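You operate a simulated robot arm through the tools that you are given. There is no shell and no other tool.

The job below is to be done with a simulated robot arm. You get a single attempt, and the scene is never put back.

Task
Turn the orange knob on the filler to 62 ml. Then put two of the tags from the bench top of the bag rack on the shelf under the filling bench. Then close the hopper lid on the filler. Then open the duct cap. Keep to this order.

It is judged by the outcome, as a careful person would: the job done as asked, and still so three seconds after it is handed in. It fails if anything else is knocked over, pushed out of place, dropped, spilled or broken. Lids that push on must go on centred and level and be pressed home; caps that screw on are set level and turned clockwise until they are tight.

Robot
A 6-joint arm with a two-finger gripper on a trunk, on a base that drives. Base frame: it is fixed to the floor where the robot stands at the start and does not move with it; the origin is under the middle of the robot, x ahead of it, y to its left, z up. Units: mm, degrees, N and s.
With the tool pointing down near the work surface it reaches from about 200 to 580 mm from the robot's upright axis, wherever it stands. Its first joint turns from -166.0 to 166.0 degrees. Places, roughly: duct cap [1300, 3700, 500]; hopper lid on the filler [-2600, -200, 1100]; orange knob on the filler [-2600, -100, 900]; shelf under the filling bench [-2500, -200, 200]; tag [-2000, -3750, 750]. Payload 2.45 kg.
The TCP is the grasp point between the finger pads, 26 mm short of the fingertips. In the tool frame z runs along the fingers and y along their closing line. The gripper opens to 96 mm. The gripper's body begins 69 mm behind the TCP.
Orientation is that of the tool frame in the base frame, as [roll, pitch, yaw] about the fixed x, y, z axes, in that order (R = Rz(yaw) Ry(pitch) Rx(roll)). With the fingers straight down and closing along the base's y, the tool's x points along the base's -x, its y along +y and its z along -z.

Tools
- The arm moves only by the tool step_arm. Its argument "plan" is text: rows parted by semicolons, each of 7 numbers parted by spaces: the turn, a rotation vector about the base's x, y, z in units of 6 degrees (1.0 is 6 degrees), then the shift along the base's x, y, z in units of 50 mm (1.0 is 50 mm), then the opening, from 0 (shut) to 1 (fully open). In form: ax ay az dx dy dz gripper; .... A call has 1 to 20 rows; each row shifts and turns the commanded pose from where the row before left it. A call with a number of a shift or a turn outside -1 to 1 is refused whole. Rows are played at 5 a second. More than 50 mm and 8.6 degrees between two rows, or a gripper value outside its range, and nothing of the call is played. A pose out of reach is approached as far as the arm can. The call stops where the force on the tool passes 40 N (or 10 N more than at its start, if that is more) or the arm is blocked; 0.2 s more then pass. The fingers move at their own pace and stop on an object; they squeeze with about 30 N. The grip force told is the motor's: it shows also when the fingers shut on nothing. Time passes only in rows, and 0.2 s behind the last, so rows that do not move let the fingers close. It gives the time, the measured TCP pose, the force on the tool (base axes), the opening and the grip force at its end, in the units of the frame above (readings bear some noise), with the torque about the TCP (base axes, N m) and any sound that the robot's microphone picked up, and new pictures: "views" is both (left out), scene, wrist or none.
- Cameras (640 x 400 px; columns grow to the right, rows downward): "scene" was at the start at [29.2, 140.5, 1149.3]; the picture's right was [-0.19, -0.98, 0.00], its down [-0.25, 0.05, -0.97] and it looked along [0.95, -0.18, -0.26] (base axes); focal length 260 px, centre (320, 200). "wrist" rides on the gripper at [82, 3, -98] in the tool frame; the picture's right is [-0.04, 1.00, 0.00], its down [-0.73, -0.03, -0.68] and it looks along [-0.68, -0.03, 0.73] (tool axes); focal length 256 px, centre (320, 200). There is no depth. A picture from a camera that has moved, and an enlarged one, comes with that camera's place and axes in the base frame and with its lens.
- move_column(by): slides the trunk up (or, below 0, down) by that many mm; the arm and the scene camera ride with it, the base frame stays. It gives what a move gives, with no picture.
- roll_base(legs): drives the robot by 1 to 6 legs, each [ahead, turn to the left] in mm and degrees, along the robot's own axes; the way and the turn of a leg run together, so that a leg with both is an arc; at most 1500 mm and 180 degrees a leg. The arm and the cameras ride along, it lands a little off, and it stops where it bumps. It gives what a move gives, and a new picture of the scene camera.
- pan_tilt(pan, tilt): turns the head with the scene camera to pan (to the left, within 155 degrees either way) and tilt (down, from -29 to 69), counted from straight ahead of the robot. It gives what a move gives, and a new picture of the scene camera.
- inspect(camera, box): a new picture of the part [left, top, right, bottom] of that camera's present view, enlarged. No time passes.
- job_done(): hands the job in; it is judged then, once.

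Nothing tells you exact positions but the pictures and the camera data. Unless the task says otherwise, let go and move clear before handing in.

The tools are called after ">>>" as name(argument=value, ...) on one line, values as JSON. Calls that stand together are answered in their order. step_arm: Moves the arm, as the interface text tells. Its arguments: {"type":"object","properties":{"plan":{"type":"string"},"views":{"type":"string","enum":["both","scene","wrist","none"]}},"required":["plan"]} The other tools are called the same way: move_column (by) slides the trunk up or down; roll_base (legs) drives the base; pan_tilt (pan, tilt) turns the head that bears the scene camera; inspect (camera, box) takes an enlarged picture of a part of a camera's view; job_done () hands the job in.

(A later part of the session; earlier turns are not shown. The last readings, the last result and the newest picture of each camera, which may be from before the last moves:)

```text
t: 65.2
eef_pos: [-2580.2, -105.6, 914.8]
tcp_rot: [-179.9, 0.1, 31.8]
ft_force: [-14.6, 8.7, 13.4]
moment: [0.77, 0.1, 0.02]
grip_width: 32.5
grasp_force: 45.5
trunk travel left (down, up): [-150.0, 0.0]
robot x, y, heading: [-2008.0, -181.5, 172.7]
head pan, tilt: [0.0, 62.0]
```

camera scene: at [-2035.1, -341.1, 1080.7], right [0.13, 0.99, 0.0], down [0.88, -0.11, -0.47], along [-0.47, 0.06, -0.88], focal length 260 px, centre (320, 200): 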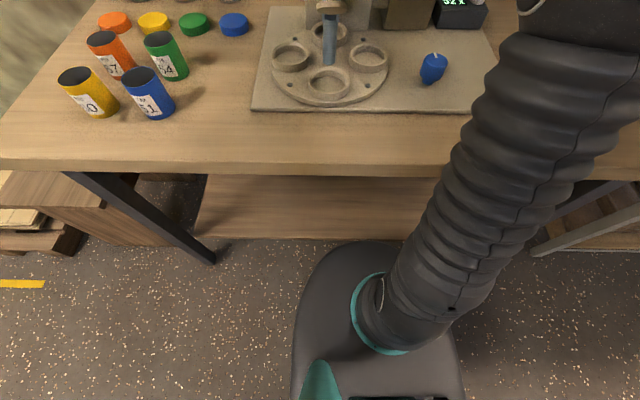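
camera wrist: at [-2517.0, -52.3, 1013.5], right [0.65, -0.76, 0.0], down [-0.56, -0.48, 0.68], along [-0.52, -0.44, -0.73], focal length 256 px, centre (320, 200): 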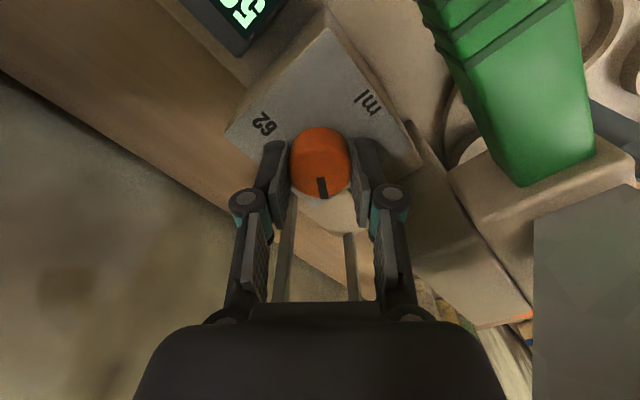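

The knob turns with the gripper at low torque. Continuing in small steps while watching the force.

>>> step_arm(plan="0 0 -0.6 -0.015 0.01 0 0; 0 0 -0.6 0 0 0 0; 0 0 -0.6 0 0 0 0; 0 0 -0.6 0 0 0 0; 0 0 -0.6 0 0 0 0", views="wrist")

```text
t: 66.4
eef_pos: [-2578.8, -104.8, 913.9]
tcp_rot: [-180.0, 0.0, 13.9]
ft_force: [-15.8, 15.0, 18.1]
moment: [0.56, 0.4, 0.07]
grip_width: 32.4
grasp_force: 44.8
trunk travel left (down, up): [-150.0, 0.0]
robot x, y, heading: [-2008.8, -188.9, 172.5]
head pan, tilt: [0.0, 62.0]
camera wrist: at [-2499.3, -88.0, 1013.4], right [0.2, -0.98, 0.0], down [-0.72, -0.15, 0.68], along [-0.67, -0.14, -0.73], focal length 256 px, centre (320, 200)
```

wrist: 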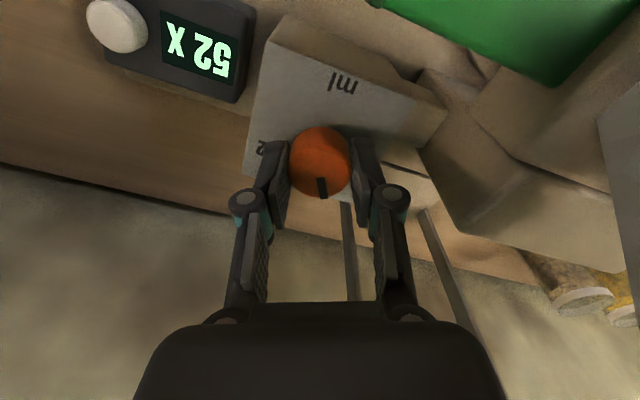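

>>> step_arm(plan="0 0 -0.6 -0.015 0.015 0.03 0; 0 0 -0.6 0 0 0.02 0; 0 0 -0.6 0 0 0 0; 0 0 -0.6 0 0 0 0; 0 0 -0.6 0 0 0 0; 0 0 -0.6 0 0 0 0; 0 0 -0.6 0 0 0 0; 0 0 -0.6 0 0 0 0", views="wrist")

```text
t: 68.3
eef_pos: [-2579.3, -103.5, 915.7]
tcp_rot: [-179.8, -0.2, -15.0]
ft_force: [1.9, 3.8, -8.4]
moment: [0.48, 0.74, 0.02]
grip_width: 32.6
grasp_force: 45.3
trunk travel left (down, up): [-150.0, 0.0]
robot x, y, heading: [-2006.2, -185.0, 172.7]
head pan, tilt: [0.0, 62.0]
stopped in row 8: the force on the tool passed its limit at 40 N (the readings are from after the stop); the commanded pose is now the measured one
camera wrist: at [-2502.2, -127.3, 1014.5], right [-0.3, -0.95, 0.0], down [-0.7, 0.22, 0.68], along [-0.65, 0.2, -0.74], focal length 256 px, centre (320, 200)
```

wrist: 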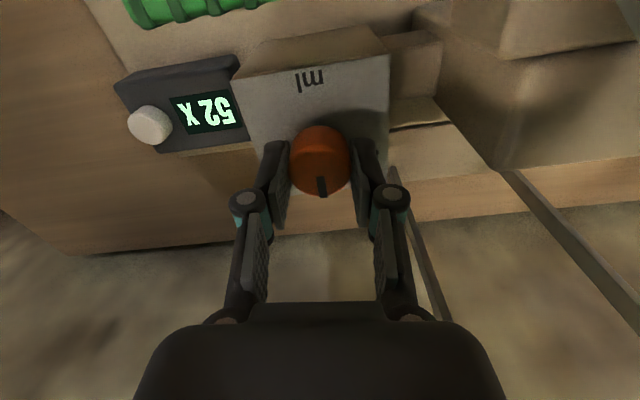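

Turned about 58° so far; the stop was just accumulated side load. I'll release, lift, rotate back and take a look at the pointer.

>>> step_arm(plan="0 0 0 0 0 0 0.65; 0 0 0 0 0 0 0.65; 0 0 0 0 0 0.4 0.65; 0 0 0 0 0 0.3 0.65; 0 0 1 0 0 0 0.65; 0 0 1 0 0 0 0.65; 0 0 1 0 0 0 0.65; 0 0 1 0 0 0 0.65; 0 0 1 0 0 0 0.65; 0 0 1 0 0 0 0.65; 0 0 1 0 0 0 0.65; 0 0 1 0 0 0 0.65; 0 0 1 0 0 0 0.65; 0 0 1 0 0 0 0.65; 0 0 0 0 0 0 0.65", views="wrist")

>>> inspect(camera="wrist", box=[200, 60, 440, 210])

```text
t: 71.5
eef_pos: [-2579.7, -105.0, 950.0]
tcp_rot: [-179.8, -0.1, 45.3]
ft_force: [-0.4, -0.3, -0.1]
moment: [-0.01, 0.02, -0.03]
grip_width: 62.3
grasp_force: 0.1
trunk travel left (down, up): [-150.0, 0.0]
robot x, y, heading: [-2007.3, -187.7, 172.6]
head pan, tilt: [0.0, 62.0]
camera wrist: at [-2520.0, -48.9, 1049.7], right [0.68, -0.73, 0.0], down [-0.54, -0.5, 0.68], along [-0.5, -0.46, -0.74], focal length 256 px, centre (320, 200)
```

wrist: 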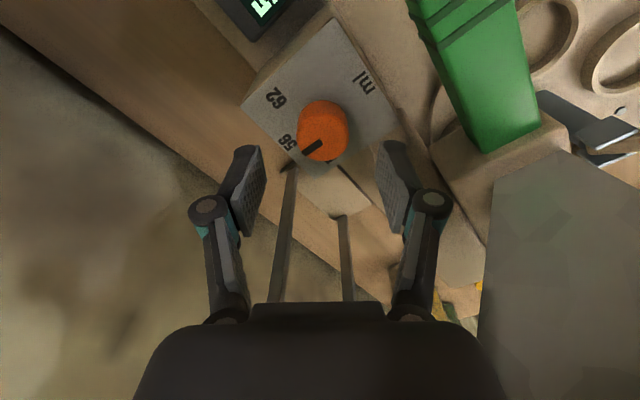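

```text
2.67 times, centred on (320, 135) of wrist
camera zoom: at [-2520.0, -48.9, 1049.7], right [0.68, -0.73, 0.0], down [-0.54, -0.5, 0.68], along [-0.5, -0.46, -0.74], focal length 683 px, centre (320, 373)
```

zoom: 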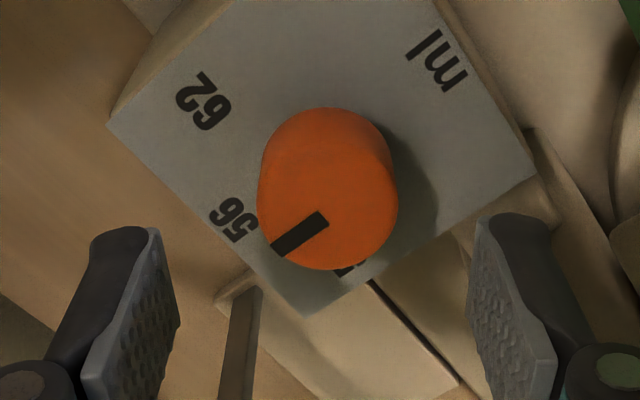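

The pointer is now just about at 56; another ~62° is needed. I'll regrip and turn on.

>>> step_arm(plan="0 0 0.6 0 -0.01 0 0.65; 0 0 0.6 0 0 0 0.65; 0 0 0 0 0 -0.25 0.65; 0 0 0 0 0 -0.25 0.65; 0 0 0 0 0 -0.18 0.65; 0 0 0 0 0 0 0; 0 0 0 0 0 0 0; 0 0 0 0 0 0 0", views="wrist")

```text
t: 73.3
eef_pos: [-2578.8, -105.9, 916.5]
tcp_rot: [179.9, -0.2, 52.2]
ft_force: [18.7, -7.9, -5.7]
moment: [-0.19, -0.68, -0.05]
grip_width: 32.8
grasp_force: 44.8
trunk travel left (down, up): [-150.0, 0.0]
robot x, y, heading: [-2005.0, -188.8, 172.6]
head pan, tilt: [0.0, 62.0]
camera wrist: at [-2526.2, -43.2, 1015.7], right [0.77, -0.64, 0.0], down [-0.47, -0.56, 0.68], along [-0.43, -0.52, -0.74], focal length 256 px, centre (320, 200)
```

wrist: 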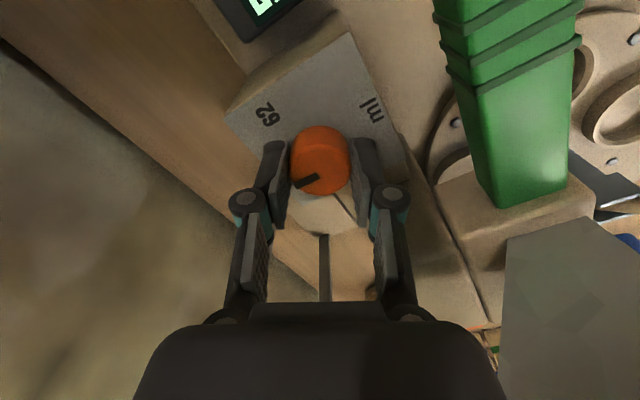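

>>> step_arm(plan="0 0 0 0.03 -0.015 0 0; 0 0 -0.6 0 0 0 0; 0 0 -0.6 0 0 0 0; 0 0 -0.6 0 0 0 0; 0 0 -0.6 0 0 0 0", views="none")

```text
t: 74.5
eef_pos: [-2579.7, -105.3, 917.3]
tcp_rot: [-179.9, -0.2, 37.8]
ft_force: [-3.6, 0.2, 0.3]
moment: [0.34, -0.1, 0.02]
grip_width: 32.8
grasp_force: 45.9
trunk travel left (down, up): [-150.0, 0.0]
robot x, y, heading: [-2009.0, -183.7, 172.5]
head pan, tilt: [0.0, 62.0]
```

>>> step_arm(plan="0 0 -0.6 0 0 0 0; 0 0 -0.6 0 0 0 0; 0 0 -0.6 0 0 0 0; 0 0 -0.6 0 0 0 0; 0 0 -0.6 0 0 0 0", views="none")

```text
t: 75.7
eef_pos: [-2579.2, -105.3, 916.0]
tcp_rot: [-179.9, -0.1, 19.7]
ft_force: [-22.5, 6.7, 12.6]
moment: [0.54, -0.33, 0.04]
grip_width: 32.9
grasp_force: 44.9
trunk travel left (down, up): [-150.0, 0.0]
robot x, y, heading: [-2009.9, -187.0, 172.9]
head pan, tilt: [0.0, 62.0]
```

>>> step_arm(plan="0 0 0 -0.025 0.01 0.01 0; 0 0 -0.6 0 0 0 0; 0 0 -0.6 0 0 0 0; 0 0 -0.6 0 0 0 0; 0 0 -0.6 0 0 0 0", views="none")

```text
t: 76.9
eef_pos: [-2578.4, -104.3, 916.6]
tcp_rot: [179.9, -0.3, 5.4]
ft_force: [-5.2, 6.1, -2.8]
moment: [0.08, -0.21, -0.01]
grip_width: 32.7
grasp_force: 45.7
trunk travel left (down, up): [-150.0, 0.0]
robot x, y, heading: [-2004.7, -186.6, 172.9]
head pan, tilt: [0.0, 62.0]
```

>>> step_arm(plan="0 0 -0.6 -0.01 0.01 0 0; 0 0 -0.6 0 0 0 0; 0 0 -0.6 0 0 0 0; 0 0 -0.6 0 0 0 0; 0 0 0 0 0 0 0", views="wrist")

```text
t: 78.1
eef_pos: [-2579.2, -104.1, 915.6]
tcp_rot: [-179.9, -0.3, -9.1]
ft_force: [12.0, 6.1, -18.5]
moment: [0.02, -0.51, 0.23]
grip_width: 32.5
grasp_force: 45.3
trunk travel left (down, up): [-150.0, 0.0]
robot x, y, heading: [-2010.3, -187.0, 172.3]
head pan, tilt: [0.0, 62.0]
camera wrist: at [-2500.1, -119.3, 1015.9], right [-0.2, -0.98, 0.0], down [-0.72, 0.14, 0.68], along [-0.66, 0.13, -0.74], focal length 256 px, centre (320, 200)
```

wrist: 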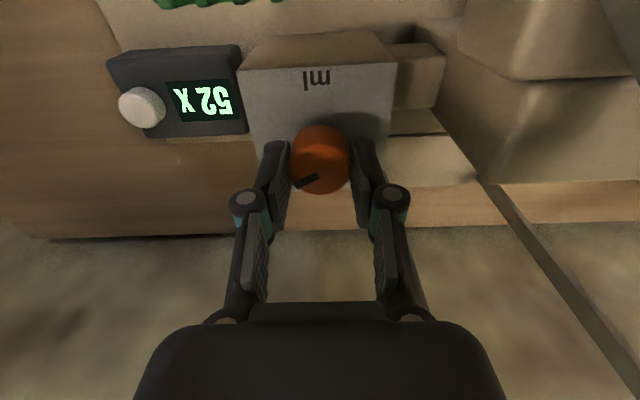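

The torque about the knob just rose, possibly an end stop at 62. I'll release, lift and look.

>>> step_arm(plan="0 0 0 0 0 0 0.65; 0 0 0 0 0 0 0.65; 0 0 0 0 0 0.4 0.65; 0 0 0 0 0 0.3 0.65; 0 0 1 0 0 0 0.65; 0 0 1 0 0 0 0.65; 0 0 1 0 0 0 0.65; 0 0 1 0 0 0 0.65; 0 0 1 0 0 0 0.65; 0 0 1 0 0 0 0.65; 0 0 1 0 0 0 0.65; 0 0 1 0 0 0 0.65; 0 0 0.8 0 0 0 0.65; 0 0 0 0 0 0 0.65", views="wrist")

>>> inspect(camera="wrist", box=[200, 60, 440, 210])

```text
t: 81.1
eef_pos: [-2579.2, -105.2, 952.3]
tcp_rot: [-179.9, -0.1, 44.0]
ft_force: [-0.3, 0.4, 0.1]
moment: [-0.03, 0.01, -0.02]
grip_width: 62.4
grasp_force: 0.0
trunk travel left (down, up): [-150.0, 0.0]
robot x, y, heading: [-2005.1, -183.1, 172.4]
head pan, tilt: [0.0, 62.0]
camera wrist: at [-2518.8, -50.1, 1051.1], right [0.66, -0.75, 0.0], down [-0.55, -0.49, 0.68], along [-0.51, -0.45, -0.74], focal length 256 px, centre (320, 200)
```

wrist: 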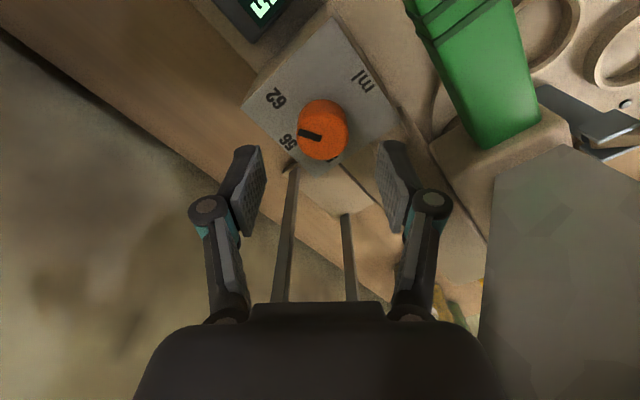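

```text
2.67 times, centred on (320, 135) of wrist
camera zoom: at [-2518.8, -50.1, 1051.1], right [0.66, -0.75, 0.0], down [-0.55, -0.49, 0.68], along [-0.51, -0.45, -0.74], focal length 683 px, centre (320, 373)
```

zoom: 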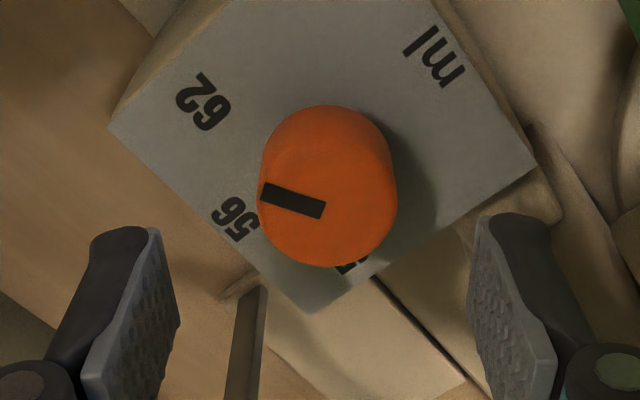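

The pointer is now close to 62. To verify the alignment exactly I'll swing the wrist camera round so it looks along the line from 62 to the knob.

>>> step_arm(plan="0 0 1 0 0 0 0.65; 0 0 1 0 0 0 0.65; 0 0 1 0 0 0 0.65; 0 0 1 0 0 0 0.65; 0 0 1 0 0 0 0.65; 0 0 1 0 0 0 0.65; 0 0 1 0 0 0 0.65; 0 0 1 0 0 0 0.65; 0 0 1 0 0 0 0.65; 0 0 1 0 0 0 0.65; 0 0 1 0 0 0 0.65; 0 0 0 0 0 0 0.65", views="wrist")

>>> inspect(camera="wrist", box=[220, 60, 420, 185])

```text
t: 83.7
eef_pos: [-2579.6, -103.6, 952.7]
tcp_rot: [-179.9, -0.2, 110.0]
ft_force: [0.6, -0.4, -0.3]
moment: [0.01, -0.01, 0.01]
grip_width: 62.5
grasp_force: 0.1
trunk travel left (down, up): [-150.0, 0.0]
robot x, y, heading: [-2004.9, -183.8, 172.5]
head pan, tilt: [0.0, 62.0]
camera wrist: at [-2604.2, -26.5, 1051.3], right [0.95, 0.3, 0.0], down [0.22, -0.7, 0.68], along [0.2, -0.65, -0.74], focal length 256 px, centre (320, 200)
```

wrist: 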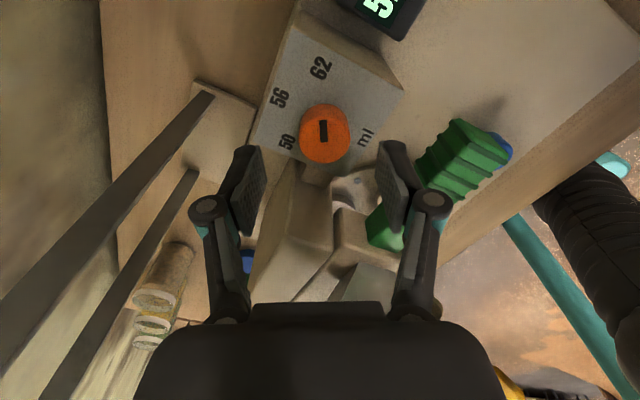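

```text
3.20 times, centred on (320, 122) of wrist
camera zoom: at [-2604.2, -26.5, 1051.3], right [0.95, 0.3, 0.0], down [0.22, -0.7, 0.68], along [0.2, -0.65, -0.74], focal length 819 px, centre (320, 448)
```

zoom: 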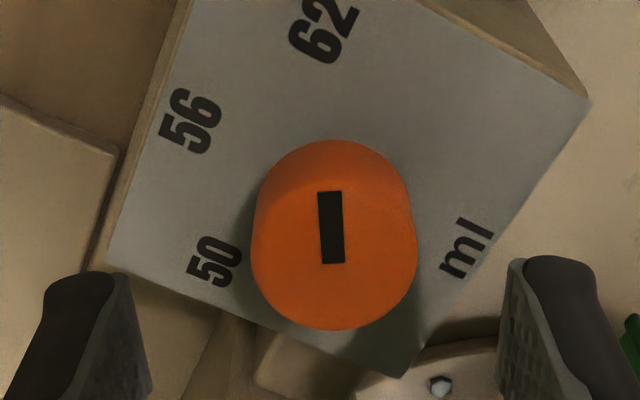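

The pointer lines up with 62 (pointer heading 110.5°, label about 110°), so the first part is done. I'll back the arm off toward the robot and turn the wrist back before driving to the bag rack.

>>> step_arm(plan="0 0 0 0.2 0 0.4 0.65; 0 0 0 0.8 0.1 0.1 0.65; 0 0 0 0.8 0.1 0.1 0.65; 0 0 -1 0.8 0.1 0.1 0.65; 0 0 -1 0.8 0 0.1 0.65; 0 0 -1 0.6 0 0 0.65; 0 0 -1 0 0 0 0.65; 0 0 -1 0 0 0 0.65; 0 0 -1 0 0 0 0.65; 0 0 -1 0 0 0 0.65; 0 0 -1 0 0 0 0.65; 0 0 -1 0 0 0 0.65; 0 0 -1 0 0 0 0.65; 0 0 -1 0 0 0 0.65; 0 0 -1 0 0 0 0.65; 0 0 -1 0 0 0 0.65; 0 0 -1 0 0 0 0.65; 0 0 -1 0 0 0 0.65; 0 0 -1 0 0 0 0.65; 0 0 -1 0 0 0 0.65", views="both")

```text
t: 87.9
eef_pos: [-2379.3, -90.2, 991.7]
tcp_rot: [-179.9, 0.0, 7.7]
ft_force: [-0.6, 0.5, 0.1]
moment: [0.0, 0.0, 0.01]
grip_width: 62.4
grasp_force: 0.1
trunk travel left (down, up): [-150.0, 0.0]
robot x, y, heading: [-2005.8, -184.5, 172.8]
head pan, tilt: [0.0, 62.0]
camera scene: at [-2035.2, -341.1, 1080.7], right [0.13, 0.99, 0.0], down [0.88, -0.11, -0.47], along [-0.47, 0.06, -0.88], focal length 260 px, centre (320, 200)
camera wrist: at [-2298.6, -81.8, 1091.2], right [0.1, -1.0, 0.0], down [-0.73, -0.07, 0.68], along [-0.67, -0.06, -0.74], focal length 256 px, centre (320, 200)
```

scene: 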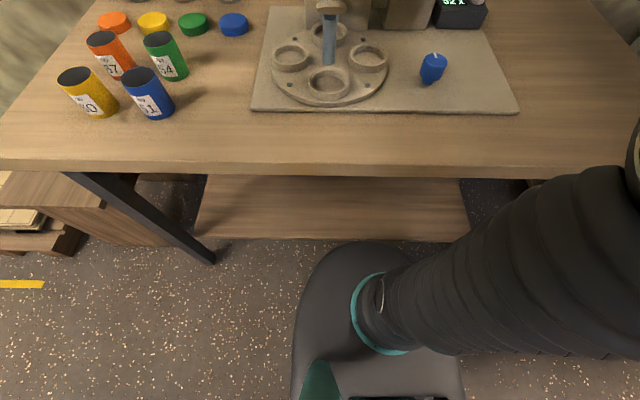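
wrist: 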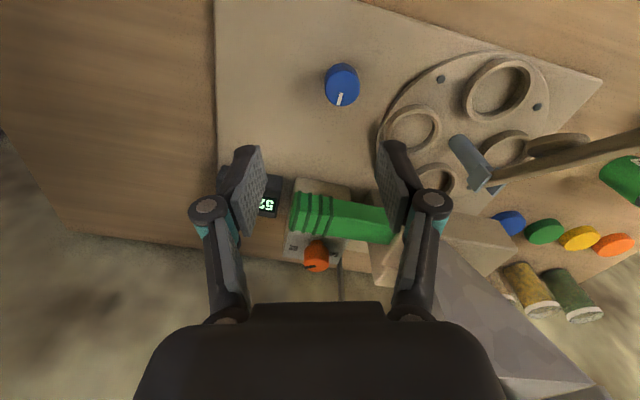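

I'll take a look at the hopper lid from here for later planning before leaving.

>>> pan_tilt(pan=0, tilt=15)

>>> inspect(camera="scene", box=[270, 100, 450, 280])

```text
t: 89.0
eef_pos: [-2379.1, -89.7, 992.5]
tcp_rot: [-179.9, -0.1, 7.9]
ft_force: [0.5, 0.1, 0.8]
moment: [0.0, 0.03, 0.03]
grip_width: 62.3
grasp_force: 0.0
trunk travel left (down, up): [-150.0, 0.0]
robot x, y, heading: [-2009.0, -185.9, 172.6]
head pan, tilt: [0.0, 15.0]
camera scene: at [-2064.1, -337.3, 1149.2], right [0.13, 0.99, 0.0], down [0.26, -0.03, -0.97], along [-0.96, 0.12, -0.26], focal length 260 px, centre (320, 200)
```

scene: 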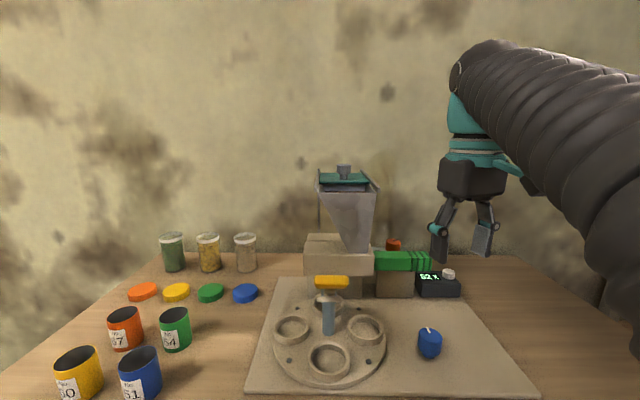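

```text
2.22 times, centred on (360, 190) of scene
camera zoom: at [-2064.1, -337.3, 1149.2], right [0.13, 0.99, 0.0], down [0.26, -0.03, -0.97], along [-0.96, 0.12, -0.26], focal length 578 px, centre (231, 222)
```

zoom: 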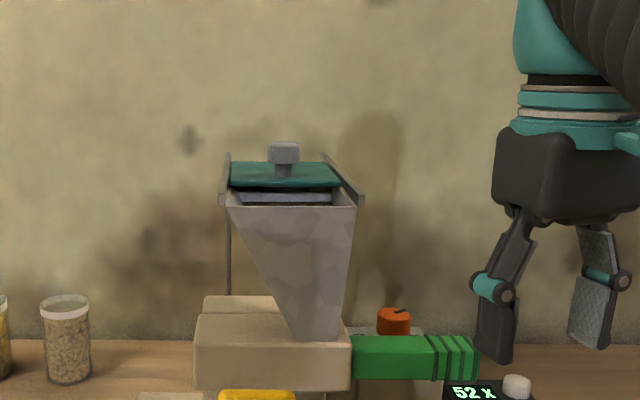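

The lid is a flat plate with a grey knob that slides on rails toward me to close; later. Now I'll look left toward the bag rack and the hand truck to plan the drive.

>>> pan_tilt(pan=85, tilt=20)

```text
t: 90.6
eef_pos: [-2378.3, -89.9, 992.3]
tcp_rot: [-180.0, -0.1, 7.9]
ft_force: [-0.1, -0.5, -0.8]
moment: [0.02, 0.02, 0.0]
grip_width: 62.5
grasp_force: 0.1
trunk travel left (down, up): [-150.0, 0.0]
robot x, y, heading: [-2008.7, -183.9, 172.8]
head pan, tilt: [85.0, 20.0]
camera scene: at [-1991.5, -440.3, 1141.1], right [-0.98, 0.22, 0.0], down [0.07, 0.33, -0.94], along [-0.2, -0.92, -0.34], focal length 260 px, centre (320, 200)
```

scene: 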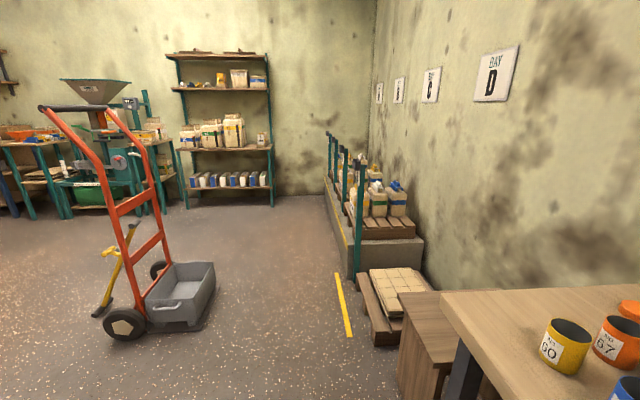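

The way along x≈-2030 between the hand truck and the bay posts is about 900 mm wide. I'll back off from the bench, turn left and drive toward the bag rack in stages.

>>> roll_base(legs=[[-250, 0], [0, 82], [1020, 0], [0, 15.4]])

>>> pan_tilt(pan=0, tilt=20)

```text
t: 101.8
eef_pos: [-2051.9, -1599.9, 992.1]
tcp_rot: [-179.9, 0.0, 106.6]
ft_force: [-0.1, -0.4, -0.1]
moment: [0.0, 0.0, 0.0]
grip_width: 62.5
grasp_force: 0.1
trunk travel left (down, up): [-150.0, 0.0]
robot x, y, heading: [-2013.6, -1222.4, -88.9]
head pan, tilt: [85.0, 20.0]
camera scene: at [-1767.3, -1160.7, 1141.1], right [-0.07, -1.0, 0.0], down [-0.34, 0.02, -0.94], along [0.94, -0.06, -0.34], focal length 260 px, centre (320, 200)
```

scene: 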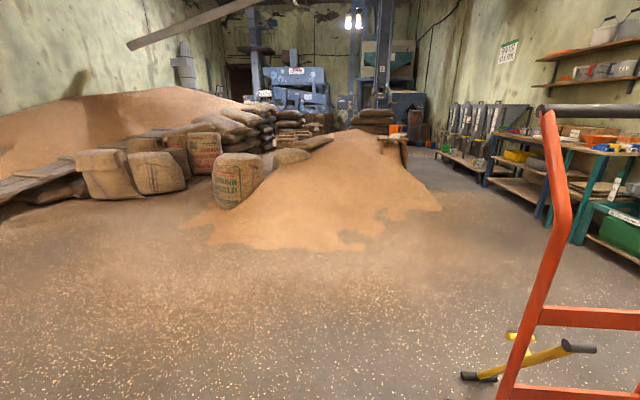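

```text
t: 103.4
eef_pos: [-2052.6, -1599.9, 992.4]
tcp_rot: [-179.8, -0.1, 106.6]
ft_force: [0.8, 0.2, -0.2]
moment: [-0.01, 0.0, -0.02]
grip_width: 62.1
grasp_force: 0.0
trunk travel left (down, up): [-150.0, 0.0]
robot x, y, heading: [-2014.2, -1220.5, -88.8]
head pan, tilt: [0.0, 20.0]
camera scene: at [-1858.1, -1247.6, 1141.1], right [-1.0, -0.02, 0.0], down [-0.01, 0.34, -0.94], along [0.02, -0.94, -0.34], focal length 260 px, centre (320, 200)
```

scene: 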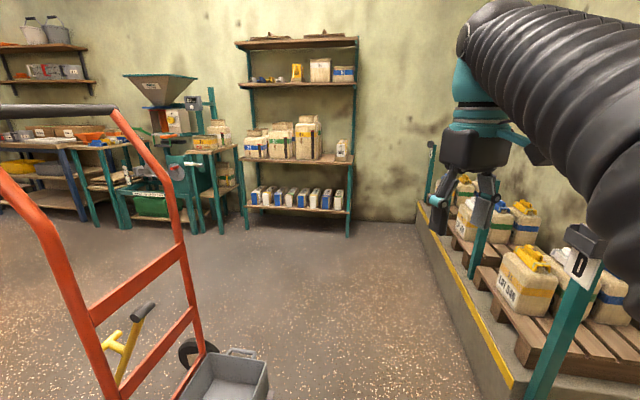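

>>> inspect(camera="scene", box=[230, 100, 370, 190])

```text
4.44 times, centred on (300, 145) of scene
camera zoom: at [-1858.1, -1247.6, 1141.1], right [-1.0, -0.02, 0.0], down [-0.01, 0.34, -0.94], along [0.02, -0.94, -0.34], focal length 1156 px, centre (409, 444)
```

zoom: 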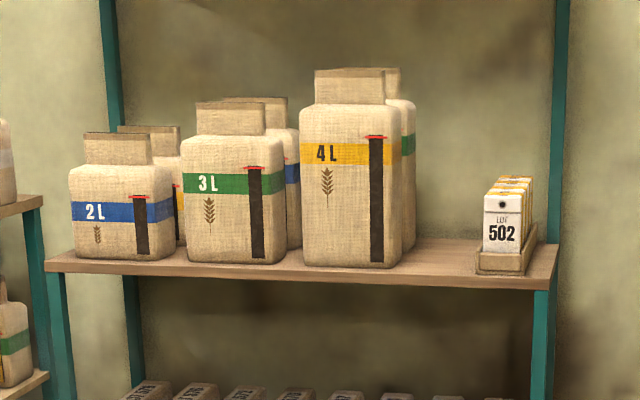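

The tags ("LOT 502") stand upright in a small wooden holder at the right end of the bag rack's bench top. I'll drive on past the hand truck.

>>> roll_base(legs=[[1250, 0]])

>>> inspect(camera="scene", box=[330, 100, 470, 240])

```text
t: 109.7
eef_pos: [-2037.6, -2846.8, 991.7]
tcp_rot: [-179.9, -0.1, 105.9]
ft_force: [0.7, 0.0, -0.6]
moment: [0.03, -0.01, -0.04]
grip_width: 62.6
grasp_force: 0.1
trunk travel left (down, up): [-150.0, 0.0]
robot x, y, heading: [-1992.3, -2467.1, -89.5]
head pan, tilt: [0.0, 20.0]
camera scene: at [-1839.1, -2497.2, 1141.1], right [-1.0, -0.01, 0.0], down [0.0, 0.34, -0.94], along [0.01, -0.94, -0.34], focal length 260 px, centre (320, 200)
```

scene: 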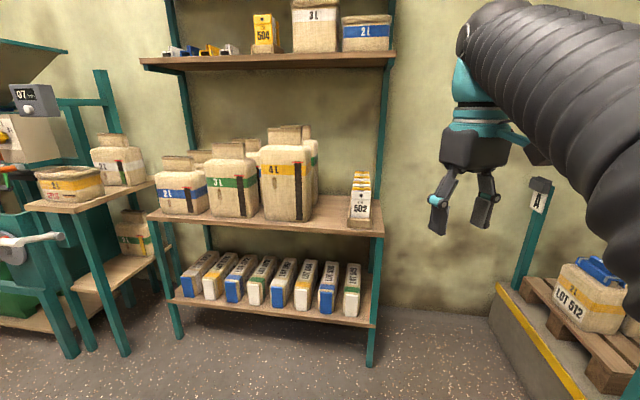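

```text
2.86 times, centred on (400, 170) of scene
camera zoom: at [-1839.1, -2497.2, 1141.1], right [-1.0, -0.01, 0.0], down [0.0, 0.34, -0.94], along [0.01, -0.94, -0.34], focal length 743 px, centre (91, 286)
```

zoom: 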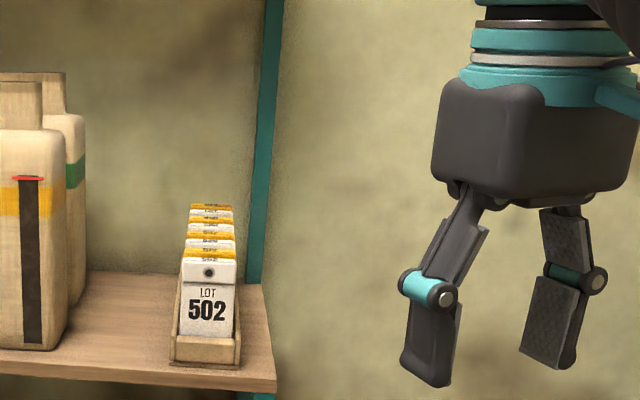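

The tag holder stands at about (-1988, -3407) on the bench top at z≈700. I'll drive to about 540 mm in front of it, square to the rack.

>>> roll_base(legs=[[0, 10], [430, 0], [0, -18.8]])

>>> pan_tilt(pan=-10, tilt=35)

>>> inspect(camera="wrist", box=[0, 0, 640, 400])

```text
t: 114.1
eef_pos: [-2014.6, -3259.5, 992.4]
tcp_rot: [180.0, -0.1, 97.3]
ft_force: [0.1, -0.2, 0.3]
moment: [0.04, -0.02, 0.0]
grip_width: 62.3
grasp_force: 0.1
trunk travel left (down, up): [-150.0, 0.0]
robot x, y, heading: [-1913.2, -2886.5, -97.9]
head pan, tilt: [0.0, 20.0]
camera scene: at [-1765.6, -2942.8, 1141.1], right [-0.99, 0.14, 0.0], down [0.05, 0.34, -0.94], along [-0.13, -0.93, -0.34], focal length 260 px, centre (320, 200)
```

scene: 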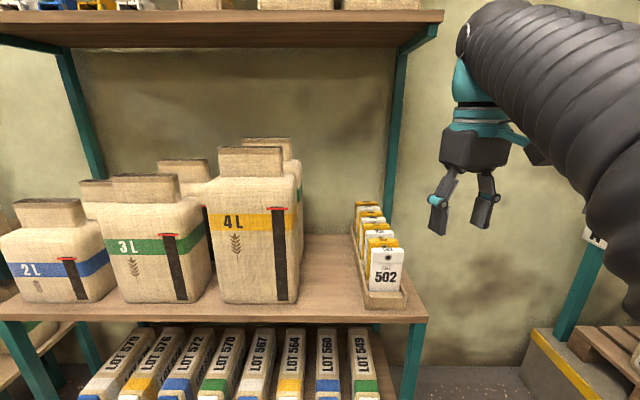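

```text
t: 114.9
eef_pos: [-2014.1, -3257.9, 993.2]
tcp_rot: [-179.9, -0.1, 97.4]
ft_force: [0.2, -0.3, 0.3]
moment: [-0.03, 0.02, -0.03]
grip_width: 62.6
grasp_force: 0.0
trunk travel left (down, up): [-150.0, 0.0]
robot x, y, heading: [-1912.0, -2886.9, -98.0]
head pan, tilt: [-10.0, 35.0]
camera scene: at [-1779.9, -2934.4, 1117.3], right [-0.95, 0.31, 0.0], down [0.18, 0.55, -0.82], along [-0.25, -0.78, -0.57], focal length 260 px, centre (320, 200)
```

scene: 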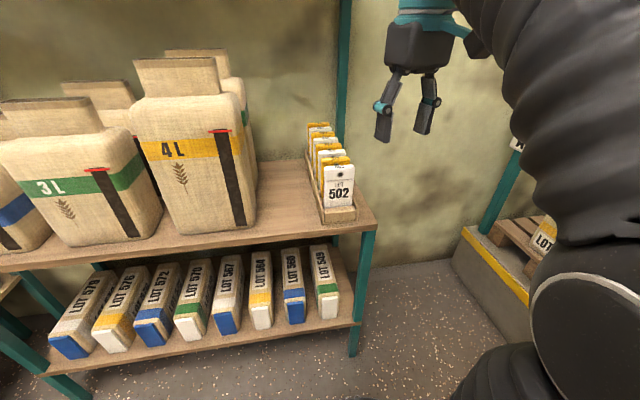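

```text
1.00 times, centred on (320, 200) of wrist (not enlarged: the box is as wide or as high as the picture)
camera zoom: at [-2021.2, -3177.0, 1091.2], right [1.0, 0.09, 0.0], down [0.07, -0.73, 0.68], along [0.06, -0.67, -0.74], focal length 256 px, centre (320, 200)
```

zoom: 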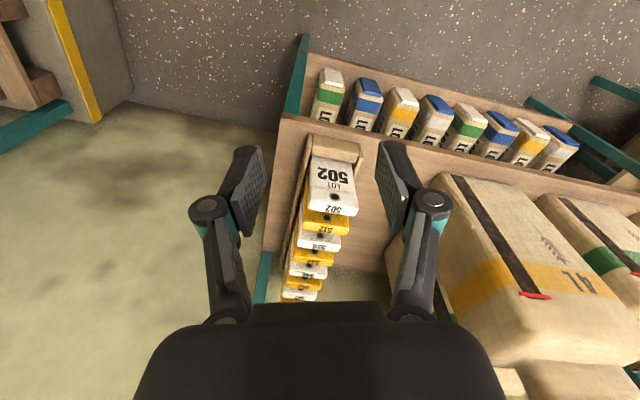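

>>> inspect(camera="wrist", box=[240, 120, 400, 310])

>>> inspect(camera="scene", box=[280, 100, 400, 240])

```text
2.11 times, centred on (320, 215) of wrist
camera zoom: at [-2021.2, -3177.0, 1091.2], right [1.0, 0.09, 0.0], down [0.07, -0.73, 0.68], along [0.06, -0.67, -0.74], focal length 539 px, centre (320, 168)
```

zoom: 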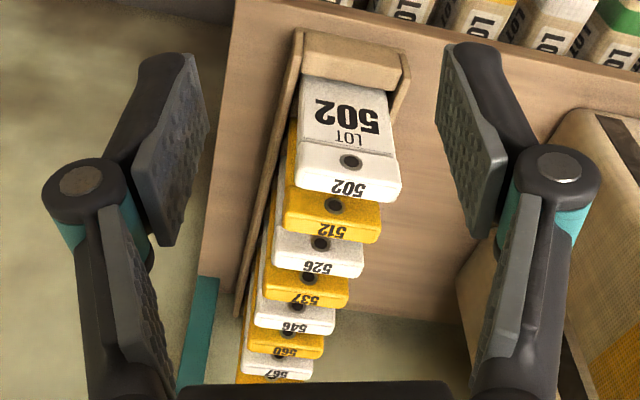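

```text
2.86 times, centred on (340, 170) of scene
camera zoom: at [-1779.9, -2934.4, 1117.3], right [-0.95, 0.31, 0.0], down [0.18, 0.55, -0.82], along [-0.25, -0.78, -0.57], focal length 743 px, centre (263, 286)
```

zoom: 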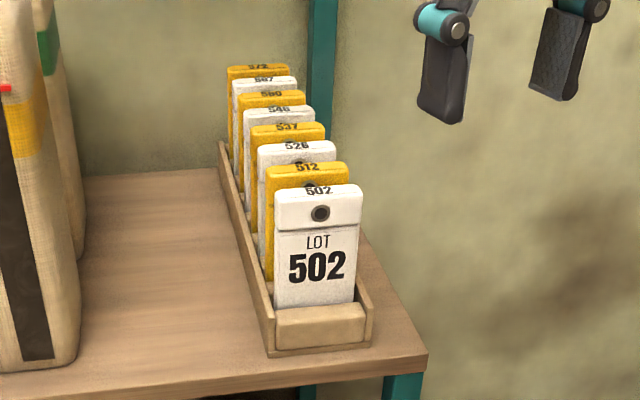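

The tags are about 68 mm wide, 20 mm thick, 44 mm apart, tops at z≈844, with the stack running at heading -98.4°. I'll square the gripper to them, open it and move closer to look again.

>>> step_arm(plan="0 0 -0.9 0.2 -0.3 -0.5 1; 0 0 -0.9 0.2 -0.4 -0.5 1; 0 0 -0.84 0.2 -0.4 -0.45 1; 0 0 0 0 -0.35 0 1; 0 0 0 0 0 0 1", views="wrist")

>>> inspect(camera="wrist", box=[220, 60, 420, 260])

```text
t: 116.1
eef_pos: [-1983.7, -3331.1, 920.3]
tcp_rot: [-179.9, -0.1, 81.4]
ft_force: [-0.2, 0.3, -0.6]
moment: [0.02, 0.0, -0.02]
grip_width: 96.1
grasp_force: 0.1
trunk travel left (down, up): [-150.0, 0.0]
robot x, y, heading: [-1912.5, -2888.9, -97.9]
head pan, tilt: [-10.0, 35.0]
camera wrist: at [-1969.1, -3250.8, 1018.9], right [0.98, -0.19, 0.0], down [-0.14, -0.72, 0.68], along [-0.13, -0.67, -0.74], focal length 256 px, centre (320, 200)
```

wrist: 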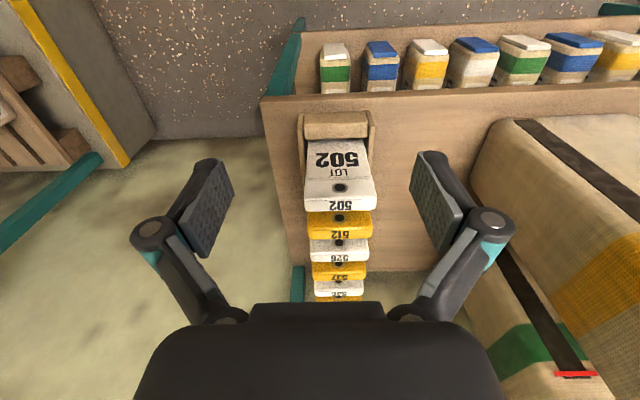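

```text
2.00 times, centred on (320, 160) of wrist
camera zoom: at [-1969.1, -3250.8, 1018.9], right [0.98, -0.19, 0.0], down [-0.14, -0.72, 0.68], along [-0.13, -0.67, -0.74], focal length 512 px, centre (320, 280)
```

zoom: 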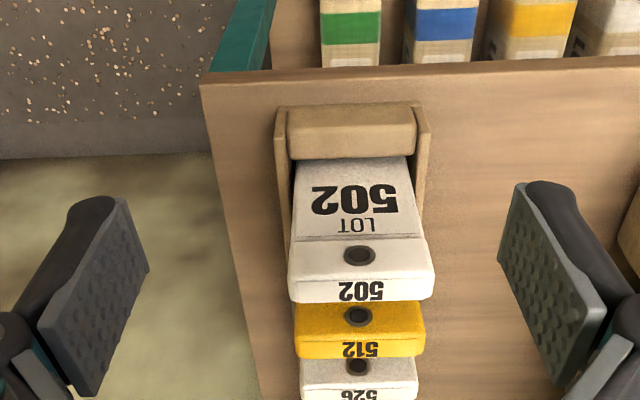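

Tag 502's top is centred at about (-1982, -3421). I'll move over it, slightly deeper so it can later be laid flat, and check before going down.

>>> step_arm(plan="0 0 0 0 -0.65 0 1; 0 0 0 0 -0.65 0 1; 0 0 0 0 -0.63 0 1; 0 0 0 0 0 0 1", views="both")

>>> inspect(camera="wrist", box=[200, 20, 440, 170])

>>> inspect(camera="scene", box=[260, 60, 420, 240])

```text
t: 117.1
eef_pos: [-1985.0, -3428.8, 920.9]
tcp_rot: [-179.8, -0.1, 81.6]
ft_force: [0.1, 0.7, 0.8]
moment: [0.02, -0.04, 0.0]
grip_width: 96.0
grasp_force: 0.1
trunk travel left (down, up): [-150.0, 0.0]
robot x, y, heading: [-1913.9, -2888.6, -98.1]
head pan, tilt: [-10.0, 35.0]
camera scene: at [-1779.9, -2934.3, 1117.3], right [-0.95, 0.31, 0.0], down [0.18, 0.55, -0.82], along [-0.25, -0.78, -0.57], focal length 260 px, centre (320, 200)
camera wrist: at [-1968.7, -3347.6, 1018.8], right [0.98, -0.19, 0.0], down [-0.14, -0.72, 0.68], along [-0.13, -0.66, -0.74], focal length 256 px, centre (320, 200)
```

scene: 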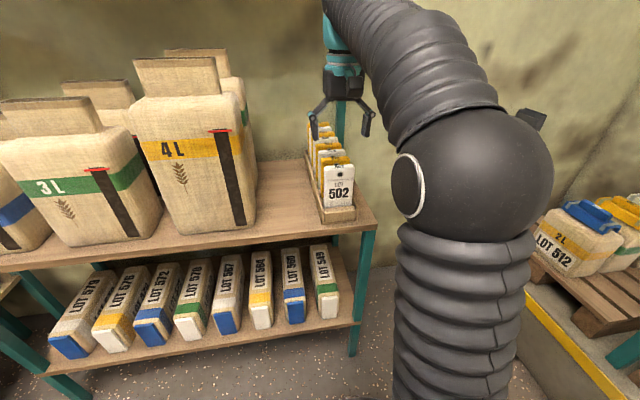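
wrist: 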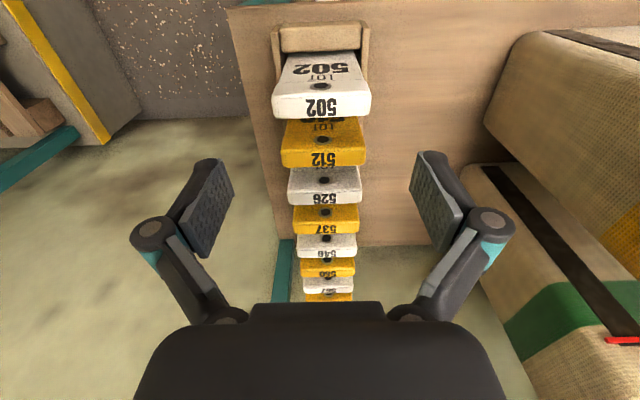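

```text
2.67 times, centred on (320, 95) of wrist
camera zoom: at [-1968.7, -3347.6, 1018.8], right [0.98, -0.19, 0.0], down [-0.14, -0.72, 0.68], along [-0.13, -0.66, -0.74], focal length 683 px, centre (320, 480)
```

zoom: 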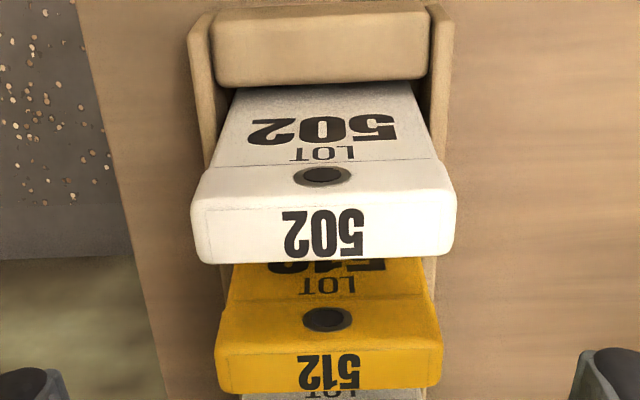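

```text
2.22 times, centred on (340, 150) of scene
camera zoom: at [-1779.9, -2934.3, 1117.3], right [-0.95, 0.31, 0.0], down [0.18, 0.55, -0.82], along [-0.25, -0.78, -0.57], focal length 578 px, centre (276, 311)
```

zoom: 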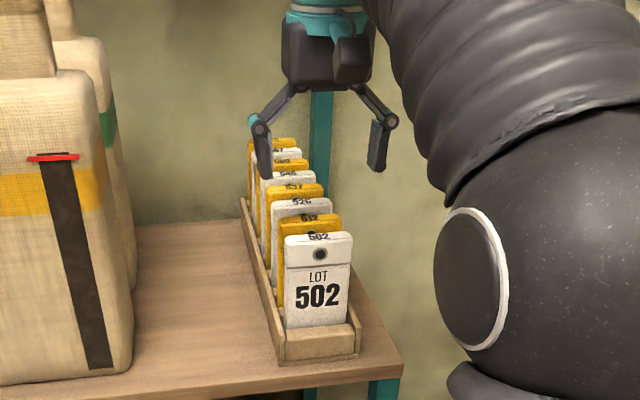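

Tag 502 is centred at (-1981.5, -3419). I'll correct a few mm, go down to z≈820 and grip it by its width.

>>> step_arm(plan="0 0 0 0.06 0.1 -0.3 1; 0 0 0 0 0 -0.5 1; 0 0 0 0 0 -0.5 1; 0 0 0 0 0 -0.4 1; 0 0 0 0 0 -0.3 1; 0 0 0 0 0 0 1", views="both")

```text
t: 118.5
eef_pos: [-1980.4, -3422.7, 819.7]
tcp_rot: [-179.9, -0.2, 81.5]
ft_force: [-0.3, 0.3, -0.1]
moment: [0.01, 0.01, -0.02]
grip_width: 95.8
grasp_force: 0.0
trunk travel left (down, up): [-150.0, 0.0]
robot x, y, heading: [-1915.3, -2886.7, -98.1]
head pan, tilt: [-10.0, 35.0]
camera scene: at [-1779.9, -2934.4, 1117.3], right [-0.95, 0.31, 0.0], down [0.18, 0.55, -0.82], along [-0.25, -0.78, -0.57], focal length 260 px, centre (320, 200)
camera wrist: at [-1965.7, -3342.4, 918.0], right [0.98, -0.19, 0.0], down [-0.14, -0.72, 0.68], along [-0.13, -0.66, -0.74], focal length 256 px, centre (320, 200)
```

scene: 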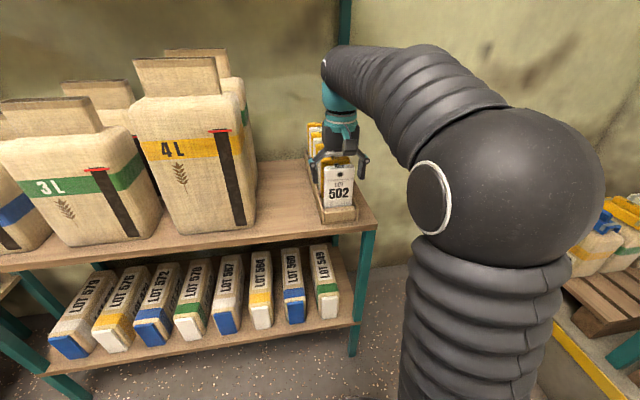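
wrist: 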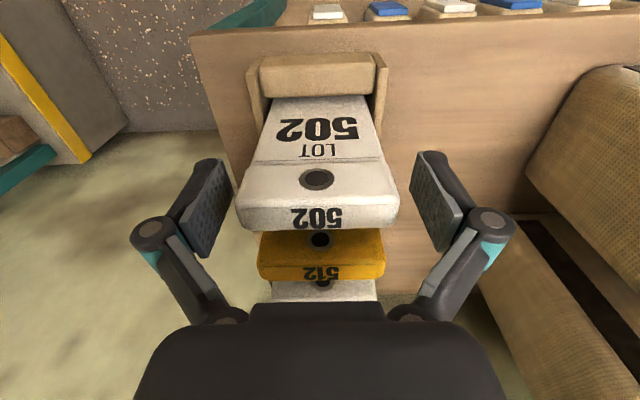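

The tag sits between the pads. Closing the gripper.

>>> step_arm(plan="0 0 0 0 0 0 0.6; 0 0 0 0 0 0 0.6; 0 0 0 0 0 0 0.6", views="wrist")

```text
t: 119.3
eef_pos: [-1981.0, -3422.7, 819.6]
tcp_rot: [-179.9, -0.1, 81.4]
ft_force: [0.2, -0.2, 4.2]
moment: [0.06, 0.06, 0.05]
grip_width: 68.9
grasp_force: 30.1
trunk travel left (down, up): [-150.0, 0.0]
robot x, y, heading: [-1916.6, -2886.2, -97.7]
head pan, tilt: [-10.0, 35.0]
camera wrist: at [-1965.7, -3342.3, 918.5], right [0.98, -0.19, 0.0], down [-0.14, -0.72, 0.68], along [-0.13, -0.67, -0.74], focal length 256 px, centre (320, 200)
```

wrist: 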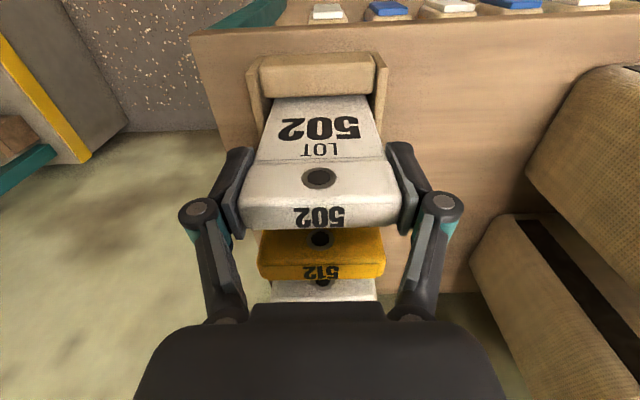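

Gripped at 68.9 mm. Lifting straight up, then pulling back toward the robot.

>>> step_arm(plan="0 0 0 0 0 0.25 0.5; 0 0 0 0 0 0.4 0.5; 0 0 0 0 0 0.5 0.5; 0 0 0 0 0 0.6 0.5; 0 0 0 0.06 0.4 0.3 0.5; 0 0 0 0.09 0.6 0.2 0.5; 0 0 0 0.09 0.6 0.1 0.5; 0 0 0 0.09 0.6 0 0.5; 0 0 0 0.09 0.6 0 0.5", views="both")

```text
t: 121.3
eef_pos: [-1959.4, -3282.3, 937.3]
tcp_rot: [-179.9, -0.2, 81.4]
ft_force: [0.3, -0.8, -0.8]
moment: [0.04, -0.05, 0.0]
grip_width: 69.1
grasp_force: 30.2
trunk travel left (down, up): [-150.0, 0.0]
robot x, y, heading: [-1911.5, -2886.9, -98.1]
head pan, tilt: [-10.0, 35.0]
camera scene: at [-1779.9, -2934.8, 1117.3], right [-0.95, 0.31, 0.0], down [0.18, 0.55, -0.82], along [-0.25, -0.78, -0.57], focal length 260 px, centre (320, 200)
camera wrist: at [-1944.5, -3201.8, 1035.6], right [0.98, -0.19, 0.0], down [-0.14, -0.72, 0.68], along [-0.13, -0.66, -0.74], focal length 256 px, centre (320, 200)
```

scene: 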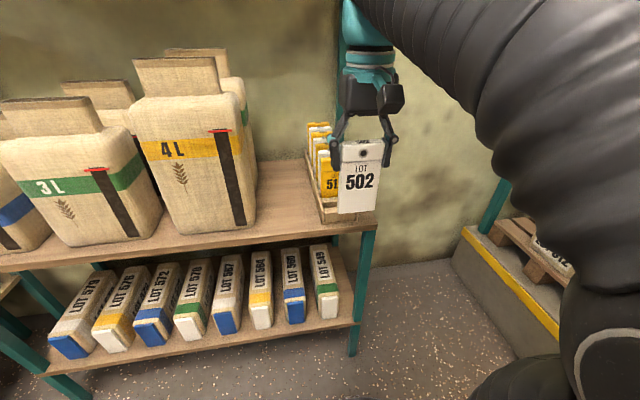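
wrist: 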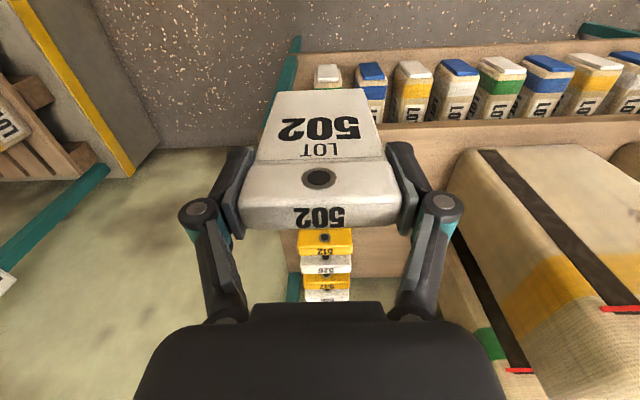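

Tag 502 is in hand. I'll back away from the rack, turn round on the clear side and drive back toward the filling bench.

>>> roll_base(legs=[[0, 13], [-450, 0], [0, -178]])

>>> pan_tilt(pan=0, tilt=25)

```text
t: 132.1
eef_pos: [-2005.2, -2049.6, 937.8]
tcp_rot: [-179.8, -0.1, -84.7]
ft_force: [0.1, -0.2, -1.3]
moment: [-0.01, -0.03, 0.0]
grip_width: 69.2
grasp_force: 29.8
trunk travel left (down, up): [-150.0, 0.0]
robot x, y, heading: [-1954.7, -2443.4, 95.7]
head pan, tilt: [-10.0, 35.0]
camera scene: at [-2100.4, -2429.6, 1117.3], right [1.0, -0.07, 0.0], down [-0.04, -0.57, -0.82], along [0.06, 0.82, -0.57], focal length 260 px, centre (320, 200)
```

scene: 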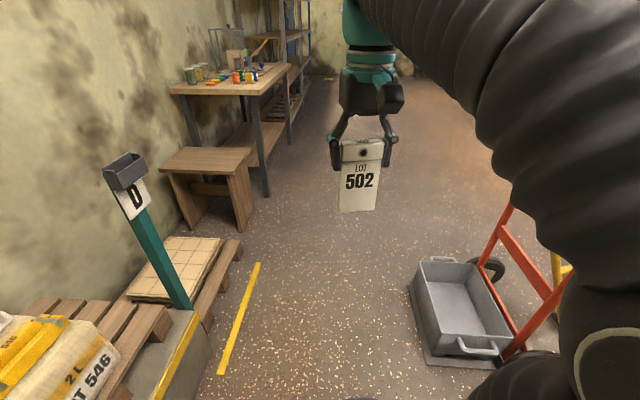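

```text
t: 132.8
eef_pos: [-2003.0, -2047.9, 937.5]
tcp_rot: [-179.9, -0.2, -84.8]
ft_force: [0.0, 0.2, -0.3]
moment: [-0.01, -0.02, -0.04]
grip_width: 68.8
grasp_force: 29.6
trunk travel left (down, up): [-150.0, 0.0]
robot x, y, heading: [-1952.5, -2443.4, 95.7]
head pan, tilt: [0.0, 25.0]
camera scene: at [-2116.1, -2425.8, 1133.0], right [0.99, 0.1, 0.0], down [0.04, -0.42, -0.91], along [-0.09, 0.9, -0.42], focal length 260 px, centre (320, 200)
```

scene: 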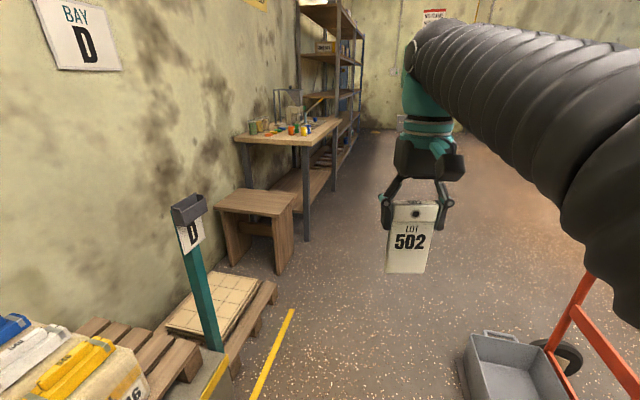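

Way is clear. Driving on to the bench, to stand about 500 mm from the shelf edge and square to it.

>>> roll_base(legs=[[1140, 0], [0, -18], [950, 0], [0, 94.5]])

>>> pan_tilt(pan=0, tilt=45)

```text
t: 148.2
eef_pos: [-2263.6, -319.7, 936.2]
tcp_rot: [-179.9, 0.0, -8.5]
ft_force: [0.4, -0.1, -1.3]
moment: [-0.02, -0.03, 0.0]
grip_width: 69.1
grasp_force: 30.0
trunk travel left (down, up): [-150.0, 0.0]
robot x, y, heading: [-1868.6, -365.7, 172.1]
head pan, tilt: [0.0, 25.0]
camera scene: at [-1926.6, -518.0, 1133.0], right [0.14, 0.99, 0.0], down [0.42, -0.06, -0.91], along [-0.9, 0.13, -0.42], focal length 260 px, centre (320, 200)
```

scene: 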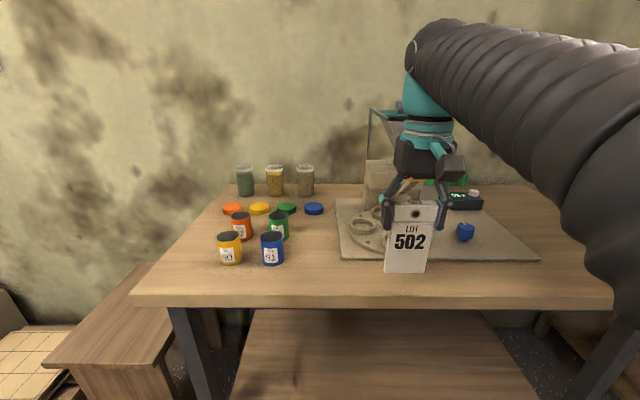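

```text
t: 149.1
eef_pos: [-2264.0, -321.1, 937.1]
tcp_rot: [-179.9, -0.2, -8.6]
ft_force: [0.2, 0.2, 0.2]
moment: [0.0, 0.0, 0.02]
grip_width: 69.3
grasp_force: 30.3
trunk travel left (down, up): [-150.0, 0.0]
robot x, y, heading: [-1869.0, -366.0, 172.0]
head pan, tilt: [0.0, 45.0]
camera scene: at [-1915.9, -519.5, 1102.5], right [0.14, 0.99, 0.0], down [0.7, -0.1, -0.71], along [-0.7, 0.1, -0.71], focal length 260 px, centre (320, 200)
```

scene: 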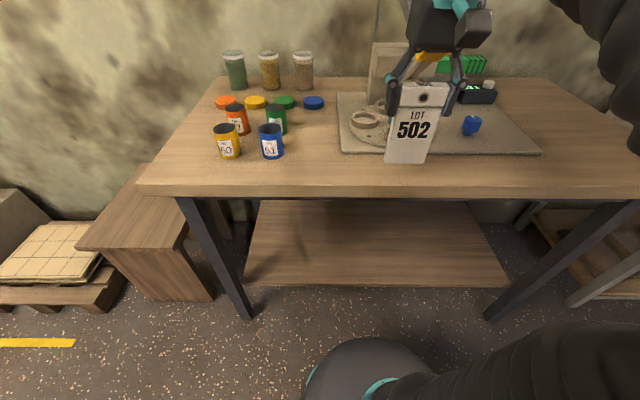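

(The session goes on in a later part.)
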